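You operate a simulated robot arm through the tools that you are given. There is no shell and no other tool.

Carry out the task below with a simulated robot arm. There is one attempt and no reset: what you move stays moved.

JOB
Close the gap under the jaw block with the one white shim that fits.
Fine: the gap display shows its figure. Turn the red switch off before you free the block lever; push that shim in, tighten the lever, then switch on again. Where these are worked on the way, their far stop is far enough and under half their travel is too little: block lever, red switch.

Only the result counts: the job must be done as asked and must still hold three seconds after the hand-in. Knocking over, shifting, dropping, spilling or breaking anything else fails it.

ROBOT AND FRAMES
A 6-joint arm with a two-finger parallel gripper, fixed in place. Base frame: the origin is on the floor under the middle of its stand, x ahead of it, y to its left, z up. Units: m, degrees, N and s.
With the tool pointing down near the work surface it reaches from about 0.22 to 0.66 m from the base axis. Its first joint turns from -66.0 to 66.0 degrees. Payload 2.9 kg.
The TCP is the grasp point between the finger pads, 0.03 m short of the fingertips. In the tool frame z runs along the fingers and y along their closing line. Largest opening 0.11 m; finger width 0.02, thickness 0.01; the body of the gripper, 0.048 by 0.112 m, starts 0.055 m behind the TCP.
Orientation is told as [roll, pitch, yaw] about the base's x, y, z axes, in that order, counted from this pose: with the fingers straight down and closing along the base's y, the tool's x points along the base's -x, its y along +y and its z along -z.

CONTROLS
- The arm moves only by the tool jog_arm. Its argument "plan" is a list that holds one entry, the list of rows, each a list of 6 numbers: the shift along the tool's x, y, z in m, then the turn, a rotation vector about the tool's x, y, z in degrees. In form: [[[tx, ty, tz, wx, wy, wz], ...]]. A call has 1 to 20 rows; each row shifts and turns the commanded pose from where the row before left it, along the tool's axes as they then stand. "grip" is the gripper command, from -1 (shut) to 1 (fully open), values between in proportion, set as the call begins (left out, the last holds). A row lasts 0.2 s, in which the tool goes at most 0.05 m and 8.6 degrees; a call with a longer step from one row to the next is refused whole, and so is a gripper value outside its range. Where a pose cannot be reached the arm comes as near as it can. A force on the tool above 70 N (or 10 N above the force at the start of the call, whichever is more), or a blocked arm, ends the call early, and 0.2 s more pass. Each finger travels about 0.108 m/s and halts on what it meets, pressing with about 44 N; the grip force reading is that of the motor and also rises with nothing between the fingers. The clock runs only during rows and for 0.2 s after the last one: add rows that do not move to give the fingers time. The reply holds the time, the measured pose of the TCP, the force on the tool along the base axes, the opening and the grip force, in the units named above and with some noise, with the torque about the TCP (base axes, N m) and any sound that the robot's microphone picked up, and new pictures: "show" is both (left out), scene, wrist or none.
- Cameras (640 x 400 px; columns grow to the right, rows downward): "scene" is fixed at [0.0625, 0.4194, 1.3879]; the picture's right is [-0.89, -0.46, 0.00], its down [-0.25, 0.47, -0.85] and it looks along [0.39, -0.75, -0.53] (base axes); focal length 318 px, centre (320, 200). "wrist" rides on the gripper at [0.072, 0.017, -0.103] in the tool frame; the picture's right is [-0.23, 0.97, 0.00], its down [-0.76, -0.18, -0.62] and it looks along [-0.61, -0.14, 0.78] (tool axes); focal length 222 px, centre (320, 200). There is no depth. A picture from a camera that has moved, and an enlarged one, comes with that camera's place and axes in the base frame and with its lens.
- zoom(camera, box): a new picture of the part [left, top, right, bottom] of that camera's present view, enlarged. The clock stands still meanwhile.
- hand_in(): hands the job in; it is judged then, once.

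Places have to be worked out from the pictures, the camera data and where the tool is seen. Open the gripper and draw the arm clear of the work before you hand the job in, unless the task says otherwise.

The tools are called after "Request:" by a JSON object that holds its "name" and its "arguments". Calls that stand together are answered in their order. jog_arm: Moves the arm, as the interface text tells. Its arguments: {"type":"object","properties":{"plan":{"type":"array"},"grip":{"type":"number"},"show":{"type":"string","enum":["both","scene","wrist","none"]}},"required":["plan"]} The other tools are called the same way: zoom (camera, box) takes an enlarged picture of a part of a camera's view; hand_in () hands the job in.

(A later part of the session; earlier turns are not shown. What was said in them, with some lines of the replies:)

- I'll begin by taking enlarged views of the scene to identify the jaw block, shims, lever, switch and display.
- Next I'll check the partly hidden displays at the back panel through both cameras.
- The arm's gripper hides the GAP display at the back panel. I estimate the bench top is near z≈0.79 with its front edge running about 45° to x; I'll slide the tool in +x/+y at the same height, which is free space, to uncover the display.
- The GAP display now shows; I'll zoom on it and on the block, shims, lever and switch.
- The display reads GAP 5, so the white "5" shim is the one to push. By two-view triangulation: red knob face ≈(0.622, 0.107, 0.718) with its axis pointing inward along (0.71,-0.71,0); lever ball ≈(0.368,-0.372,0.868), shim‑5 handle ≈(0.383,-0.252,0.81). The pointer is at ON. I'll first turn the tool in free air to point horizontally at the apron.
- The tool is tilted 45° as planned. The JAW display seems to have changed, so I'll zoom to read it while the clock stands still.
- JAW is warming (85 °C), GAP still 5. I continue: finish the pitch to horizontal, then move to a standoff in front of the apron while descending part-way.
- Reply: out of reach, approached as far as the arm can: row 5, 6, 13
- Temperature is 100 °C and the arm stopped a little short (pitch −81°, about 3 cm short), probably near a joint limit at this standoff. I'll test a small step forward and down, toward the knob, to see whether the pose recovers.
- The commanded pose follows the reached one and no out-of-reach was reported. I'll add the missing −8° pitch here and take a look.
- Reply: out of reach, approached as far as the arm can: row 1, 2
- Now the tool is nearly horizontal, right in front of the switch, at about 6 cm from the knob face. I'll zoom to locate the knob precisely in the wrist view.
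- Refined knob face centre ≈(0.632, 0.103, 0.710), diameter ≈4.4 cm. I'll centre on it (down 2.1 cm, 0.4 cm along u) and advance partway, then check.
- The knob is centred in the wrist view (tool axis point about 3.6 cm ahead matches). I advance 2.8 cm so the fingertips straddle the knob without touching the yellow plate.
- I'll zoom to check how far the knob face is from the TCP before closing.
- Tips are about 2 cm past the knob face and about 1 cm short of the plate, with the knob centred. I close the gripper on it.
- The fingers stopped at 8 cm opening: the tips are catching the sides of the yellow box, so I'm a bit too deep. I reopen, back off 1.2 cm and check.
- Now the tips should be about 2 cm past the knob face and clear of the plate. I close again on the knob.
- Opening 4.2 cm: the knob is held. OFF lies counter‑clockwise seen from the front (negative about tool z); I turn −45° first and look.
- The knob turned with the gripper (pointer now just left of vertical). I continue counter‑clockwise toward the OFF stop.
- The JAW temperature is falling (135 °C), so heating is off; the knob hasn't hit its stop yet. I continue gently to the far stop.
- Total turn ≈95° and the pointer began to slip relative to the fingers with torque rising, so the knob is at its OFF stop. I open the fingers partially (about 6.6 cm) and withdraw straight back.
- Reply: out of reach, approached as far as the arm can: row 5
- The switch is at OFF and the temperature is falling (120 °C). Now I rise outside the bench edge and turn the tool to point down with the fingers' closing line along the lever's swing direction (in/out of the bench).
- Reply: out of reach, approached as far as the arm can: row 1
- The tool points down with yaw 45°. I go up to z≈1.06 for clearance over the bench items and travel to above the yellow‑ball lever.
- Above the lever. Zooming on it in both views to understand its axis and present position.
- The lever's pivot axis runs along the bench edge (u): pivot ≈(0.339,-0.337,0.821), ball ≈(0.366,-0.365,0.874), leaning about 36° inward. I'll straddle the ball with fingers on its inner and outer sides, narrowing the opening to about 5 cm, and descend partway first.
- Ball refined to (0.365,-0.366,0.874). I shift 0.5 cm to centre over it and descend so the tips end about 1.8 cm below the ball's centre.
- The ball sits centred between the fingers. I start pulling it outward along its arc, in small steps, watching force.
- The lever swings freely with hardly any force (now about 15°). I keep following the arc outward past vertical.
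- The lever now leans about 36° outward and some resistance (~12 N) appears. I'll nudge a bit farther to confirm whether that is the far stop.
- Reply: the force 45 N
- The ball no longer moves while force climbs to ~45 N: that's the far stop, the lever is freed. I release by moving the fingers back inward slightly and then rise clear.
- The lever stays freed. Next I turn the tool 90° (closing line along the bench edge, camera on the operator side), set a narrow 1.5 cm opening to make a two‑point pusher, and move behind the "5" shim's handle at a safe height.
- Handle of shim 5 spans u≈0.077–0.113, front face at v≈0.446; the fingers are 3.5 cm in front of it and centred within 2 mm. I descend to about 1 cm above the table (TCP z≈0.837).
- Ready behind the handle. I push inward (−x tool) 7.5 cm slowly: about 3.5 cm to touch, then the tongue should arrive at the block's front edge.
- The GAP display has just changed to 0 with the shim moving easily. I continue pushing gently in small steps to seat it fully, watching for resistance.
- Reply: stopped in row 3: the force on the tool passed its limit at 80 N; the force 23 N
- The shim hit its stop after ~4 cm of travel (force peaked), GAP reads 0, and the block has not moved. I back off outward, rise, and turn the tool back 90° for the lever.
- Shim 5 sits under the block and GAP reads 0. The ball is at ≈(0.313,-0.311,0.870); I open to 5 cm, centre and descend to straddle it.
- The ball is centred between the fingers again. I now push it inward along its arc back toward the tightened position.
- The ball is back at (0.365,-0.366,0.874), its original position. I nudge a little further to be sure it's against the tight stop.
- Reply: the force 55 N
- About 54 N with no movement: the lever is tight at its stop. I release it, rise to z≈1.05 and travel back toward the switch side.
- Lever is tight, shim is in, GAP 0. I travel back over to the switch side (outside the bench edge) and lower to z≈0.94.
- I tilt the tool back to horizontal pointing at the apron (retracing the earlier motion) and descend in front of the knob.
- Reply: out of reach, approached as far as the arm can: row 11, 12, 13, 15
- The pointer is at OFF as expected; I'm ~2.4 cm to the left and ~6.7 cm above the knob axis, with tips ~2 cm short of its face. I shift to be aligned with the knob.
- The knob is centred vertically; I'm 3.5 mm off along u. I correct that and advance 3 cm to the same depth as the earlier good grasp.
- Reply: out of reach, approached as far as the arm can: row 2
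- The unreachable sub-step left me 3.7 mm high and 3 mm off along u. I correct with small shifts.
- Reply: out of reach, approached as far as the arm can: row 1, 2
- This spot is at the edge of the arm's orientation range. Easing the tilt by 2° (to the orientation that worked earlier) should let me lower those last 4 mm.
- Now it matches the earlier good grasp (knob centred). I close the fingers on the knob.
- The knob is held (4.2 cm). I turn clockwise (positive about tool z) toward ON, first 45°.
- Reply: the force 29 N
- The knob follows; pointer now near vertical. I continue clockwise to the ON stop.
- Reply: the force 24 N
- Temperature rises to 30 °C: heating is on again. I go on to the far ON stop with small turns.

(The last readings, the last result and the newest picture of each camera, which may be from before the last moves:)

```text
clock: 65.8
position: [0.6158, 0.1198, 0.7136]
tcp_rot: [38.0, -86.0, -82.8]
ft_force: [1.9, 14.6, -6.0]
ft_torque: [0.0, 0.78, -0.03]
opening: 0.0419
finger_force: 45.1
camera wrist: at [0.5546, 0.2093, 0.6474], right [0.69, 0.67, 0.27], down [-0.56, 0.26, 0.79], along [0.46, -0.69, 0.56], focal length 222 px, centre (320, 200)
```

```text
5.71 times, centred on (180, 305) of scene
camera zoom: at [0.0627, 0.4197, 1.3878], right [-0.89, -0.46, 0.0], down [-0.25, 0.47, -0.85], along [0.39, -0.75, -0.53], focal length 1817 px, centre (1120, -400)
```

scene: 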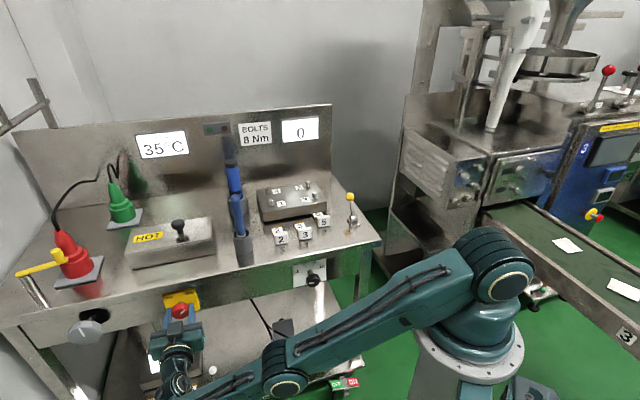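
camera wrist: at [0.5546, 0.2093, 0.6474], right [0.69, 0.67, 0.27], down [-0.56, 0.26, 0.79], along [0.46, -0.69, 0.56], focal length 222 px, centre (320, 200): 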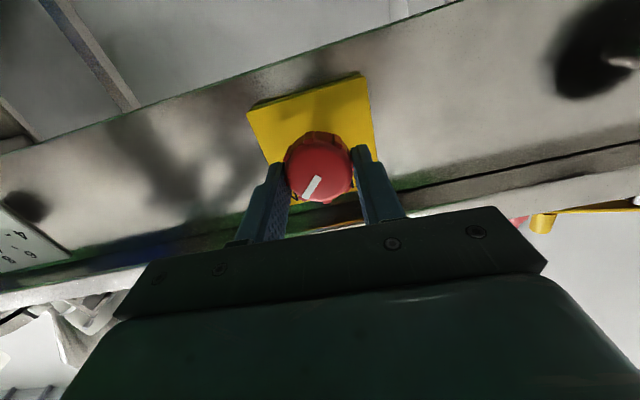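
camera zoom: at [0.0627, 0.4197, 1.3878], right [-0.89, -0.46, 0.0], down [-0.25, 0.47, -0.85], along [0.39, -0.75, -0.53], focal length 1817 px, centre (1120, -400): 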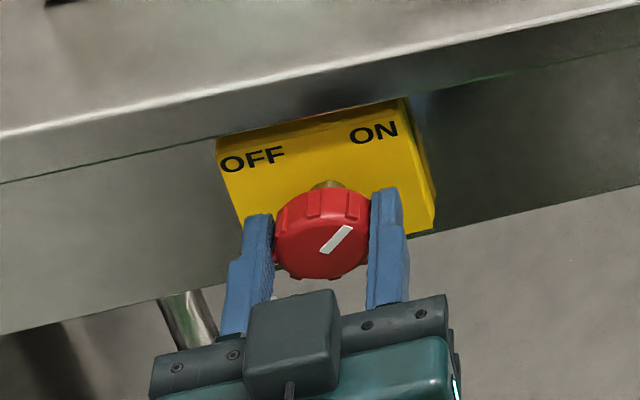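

The pointer is back at its original ON angle. One small extra nudge makes sure it is at the stop, then I'll release.

Request:
{"name": "jog_arm", "arguments": {"plan": [[[0, 0, 0, 0, 0, 4], [0, 0, 0, 0, 0, 0]]], "show": "none"}}

Request:
{"name": "zoom", "arguments": {"camera": "scene", "box": [130, 270, 230, 340]}}

```text
clock: 66.5
position: [0.6168, 0.1189, 0.7142]
tcp_rot: [64.2, -82.8, -109.2]
ft_force: [5.0, 15.6, 0.0]
ft_torque: [-0.47, 0.15, 0.41]
opening: 0.0411
finger_force: 45.2
```

```text
5.71 times, centred on (180, 305) of scene
camera zoom: at [0.0626, 0.4197, 1.3878], right [-0.89, -0.46, 0.0], down [-0.25, 0.47, -0.85], along [0.39, -0.75, -0.53], focal length 1817 px, centre (1120, -400)
```

zoom: 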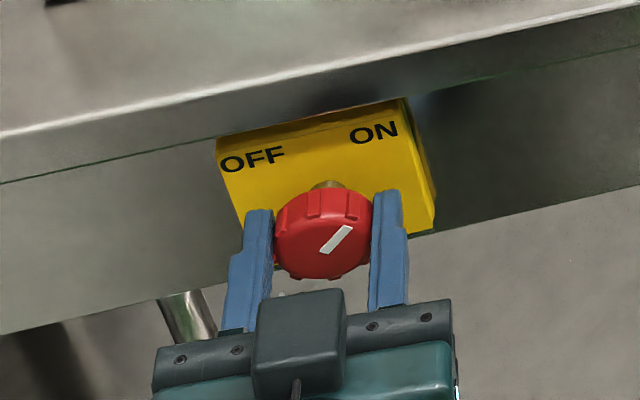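

The pointer no longer moves: ON stop reached. I open the fingers and withdraw straight back.

Request:
{"name": "jog_arm", "arguments": {"plan": [[[0, 0, 0, 0, 0, 0], [0, 0, 0, 0, 0, 0], [0, 0, -0.015, 0, 0, 0], [0, 0, -0.025, 0, 0, 0], [0, 0, -0.025, 0, 0, 0], [0, 0, 0, 0, 0, 0]]], "grip": 0.3, "show": "both"}}

Request:
{"name": "zoom", "arguments": {"camera": "scene", "box": [130, 270, 230, 340]}}

Request:
{"name": "zoom", "arguments": {"camera": "scene", "box": [110, 100, 390, 270]}}

```text
clock: 67.8
position: [0.5829, 0.156, 0.7152]
tcp_rot: [58.2, -82.5, -102.7]
ft_force: [-0.5, -0.4, 0.5]
ft_torque: [0.01, 0.0, -0.01]
opening: 0.0716
finger_force: 0.0
out of reach, approached as far as the arm can: row 5
camera wrist: at [0.5232, 0.2505, 0.6507], right [0.68, 0.66, 0.33], down [-0.59, 0.21, 0.78], along [0.44, -0.72, 0.53], focal length 222 px, centre (320, 200)
```

scene: 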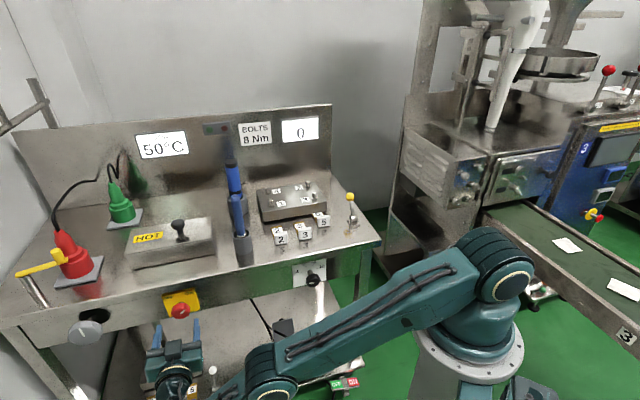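
wrist: 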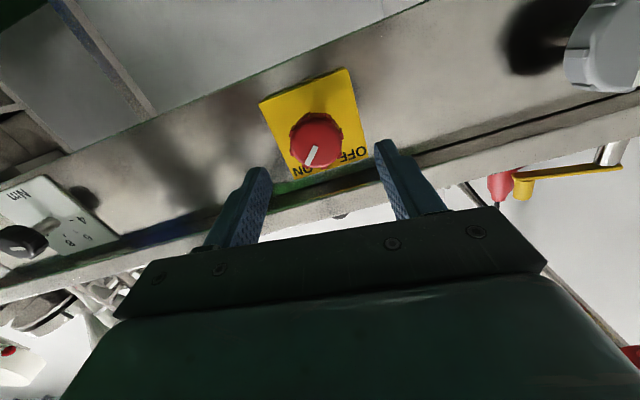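

```text
5.71 times, centred on (180, 305) of scene
camera zoom: at [0.0625, 0.4194, 1.3879], right [-0.89, -0.46, 0.0], down [-0.25, 0.47, -0.85], along [0.39, -0.75, -0.53], focal length 1817 px, centre (1120, -400)
```

zoom: 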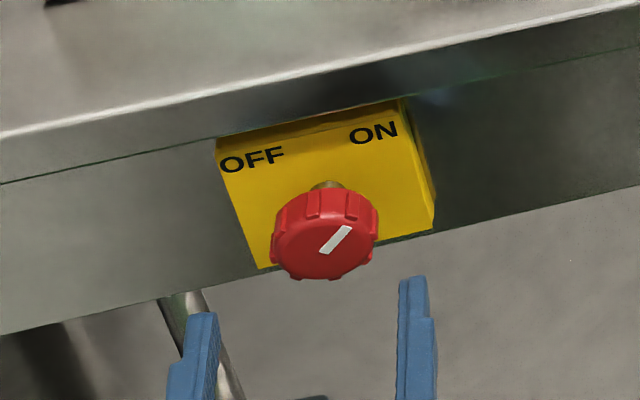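

```text
2.29 times, centred on (250, 185) of scene
camera zoom: at [0.0625, 0.4194, 1.3879], right [-0.89, -0.46, 0.0], down [-0.25, 0.47, -0.85], along [0.39, -0.75, -0.53], focal length 727 px, centre (480, 234)
```

zoom: 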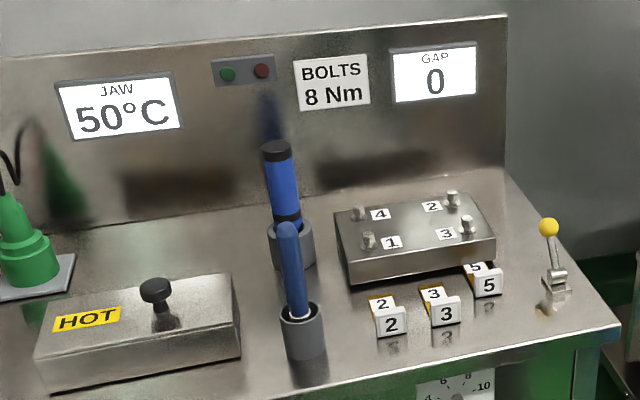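

Everything shows as required: ON, GAP 0, lever tight, shim 5 in. I raise the arm away outside the bench edge and fully open the gripper.

Request:
{"name": "jog_arm", "arguments": {"plan": [[[-0.04, 0, -0.004, 0, 0, 0], [-0.045, 0, -0.005, 0, 0, 0], [-0.045, 0, -0.005, 0, 0, 0], [-0.045, 0, -0.005, 0, 0, 0], [-0.045, 0, -0.005, 0, 0, 0], [-0.045, 0, -0.005, 0, 0, 0], [0, 0, 0, 0, 0, 0]]], "grip": 1, "show": "both"}}

```text
clock: 69.5
position: [0.5665, 0.131, 0.98]
tcp_rot: [58.3, -82.5, -103.0]
ft_force: [-0.5, 0.4, 0.9]
ft_torque: [0.0, 0.0, 0.01]
opening: 0.1099
finger_force: 0.0
out of reach, approached as far as the arm can: row 1, 2, 3, 4
camera wrist: at [0.5082, 0.2258, 0.9161], right [0.68, 0.66, 0.33], down [-0.59, 0.22, 0.78], along [0.44, -0.72, 0.53], focal length 222 px, centre (320, 200)
```

scene: 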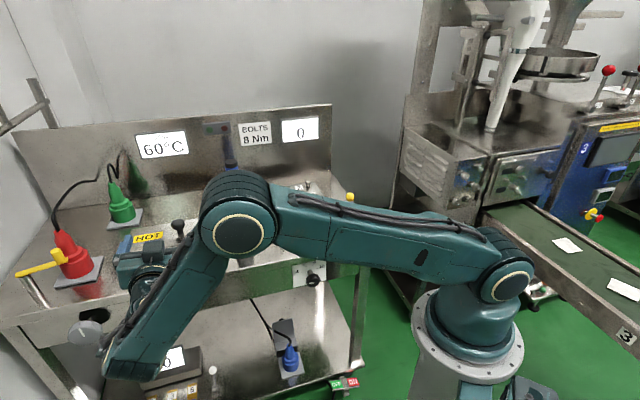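
wrist: 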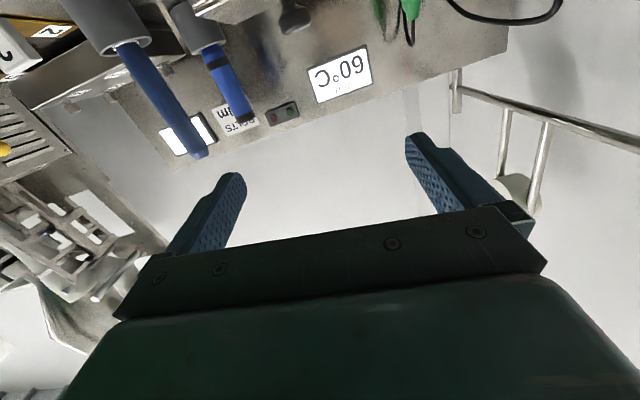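

The arm is out of the work with zero force. I raise it a bit more and tip the tool down to a relaxed pose so the scene camera can see the bench for a final check.

Request:
{"name": "jog_arm", "arguments": {"plan": [[[-0.045, 0, -0.005, 0, 0, 0], [-0.045, 0, -0.005, 0, 0, 0], [-0.045, 0, -0.005, 0, 0, 0], [0, 0, 0, 0, 8, 0], [0, 0, 0, 0, 8, 0], [0, 0, 0, 0, 8, 0], [0, 0, 0, 0, 8, 0], [0, 0, 0, 0, 8, 0], [0, 0, 0, 0, 8, 0], [0, 0, 0, 0, 8, 0], [0, 0, 0, 0, 8, 0], [0, 0, 0, 0, 0, 0]]], "show": "both"}}

Request:
{"name": "zoom", "arguments": {"camera": "scene", "box": [110, 100, 390, 270]}}

Request:
{"name": "zoom", "arguments": {"camera": "scene", "box": [0, 220, 240, 400]}}

```text
clock: 72.0
position: [0.554, 0.125, 1.1131]
tcp_rot: [6.8, -22.5, -48.0]
ft_force: [0.4, -0.6, -0.9]
ft_torque: [0.03, -0.01, 0.02]
opening: 0.1101
finger_force: 0.0
out of reach, approached as far as the arm can: row 1
camera wrist: at [0.4866, 0.2083, 1.1824], right [0.83, 0.53, 0.19], down [0.13, -0.52, 0.84], along [0.54, -0.67, -0.5], focal length 222 px, centre (320, 200)
```

scene: 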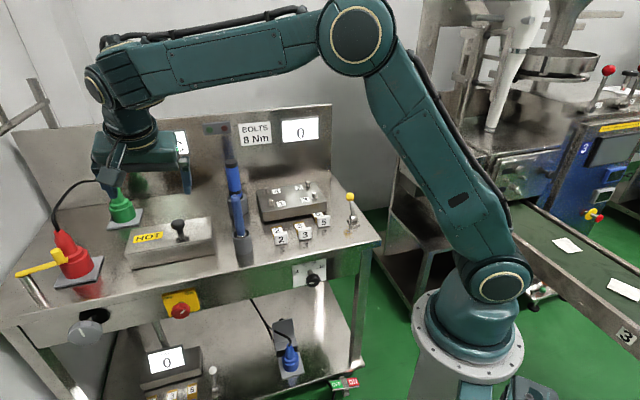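
wrist: 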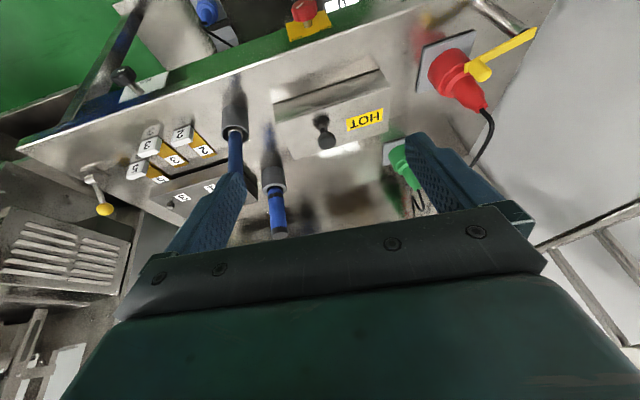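

```text
2.29 times, centred on (250, 185) of scene
camera zoom: at [0.0625, 0.4194, 1.3879], right [-0.89, -0.46, 0.0], down [-0.25, 0.47, -0.85], along [0.39, -0.75, -0.53], focal length 727 px, centre (480, 234)
```

zoom: 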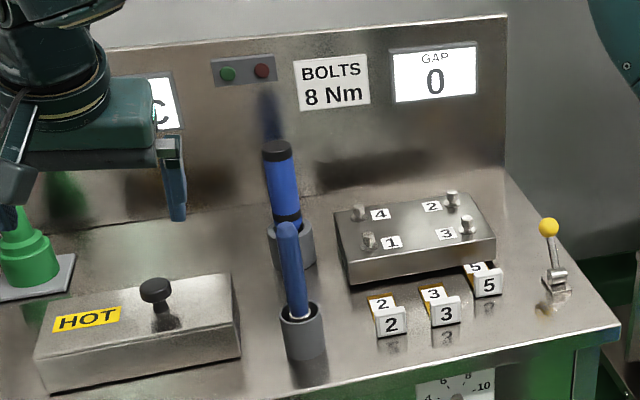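

```text
2.22 times, centred on (120, 310) of scene
camera zoom: at [0.0625, 0.4194, 1.3879], right [-0.89, -0.46, 0.0], down [-0.25, 0.47, -0.85], along [0.39, -0.75, -0.53], focal length 707 px, centre (764, -44)
```

zoom: 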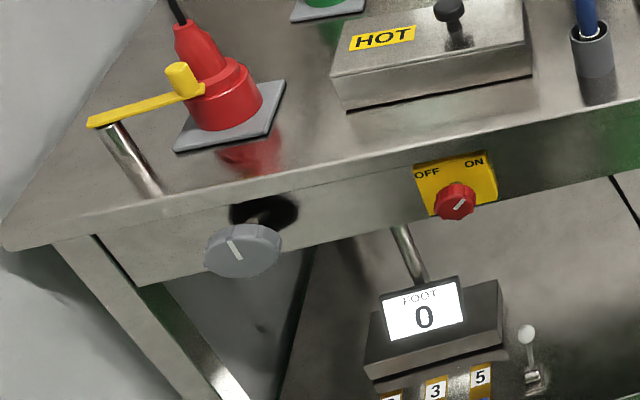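

The final check matches the job. GAP reads 0, the white 5 shim is under the block, the lever is tight and the red switch is ON. Nothing else looks disturbed, and the gripper is open and clear of the work. I'm handing in.

Request:
{"name": "hand_in", "arguments": {}}

```text
The job is handed in.
```

The gap under the jaw block is closed. The white "5" shim matched the figure on the gap display, and with it in, the display went from 5 to 0. I've handed the job in.

- **Red switch:** I turned it to its OFF stop before touching the lever. After the lever was tight again I turned it back to its ON stop, and the jaw temperature started rising.
- **Block lever:** I moved it to its far stop to free the block, then back to its original tight position once the shim was in. It stopped hard at both ends.
- **Shim:** it slid in about 4 cm and hit its own stop, with a brief force peak of about 80 N. The block looked unmoved afterwards.
- **Contact with the switch box:** on the first try at the switch, the fingertips closed briefly on the sides of the yellow box instead of the knob. I backed off, and nothing appeared shifted or damaged.

In the last pictures the other shims, the tools on the bench and the lower deck looked undisturbed. The gripper was open and the arm clear of the work.
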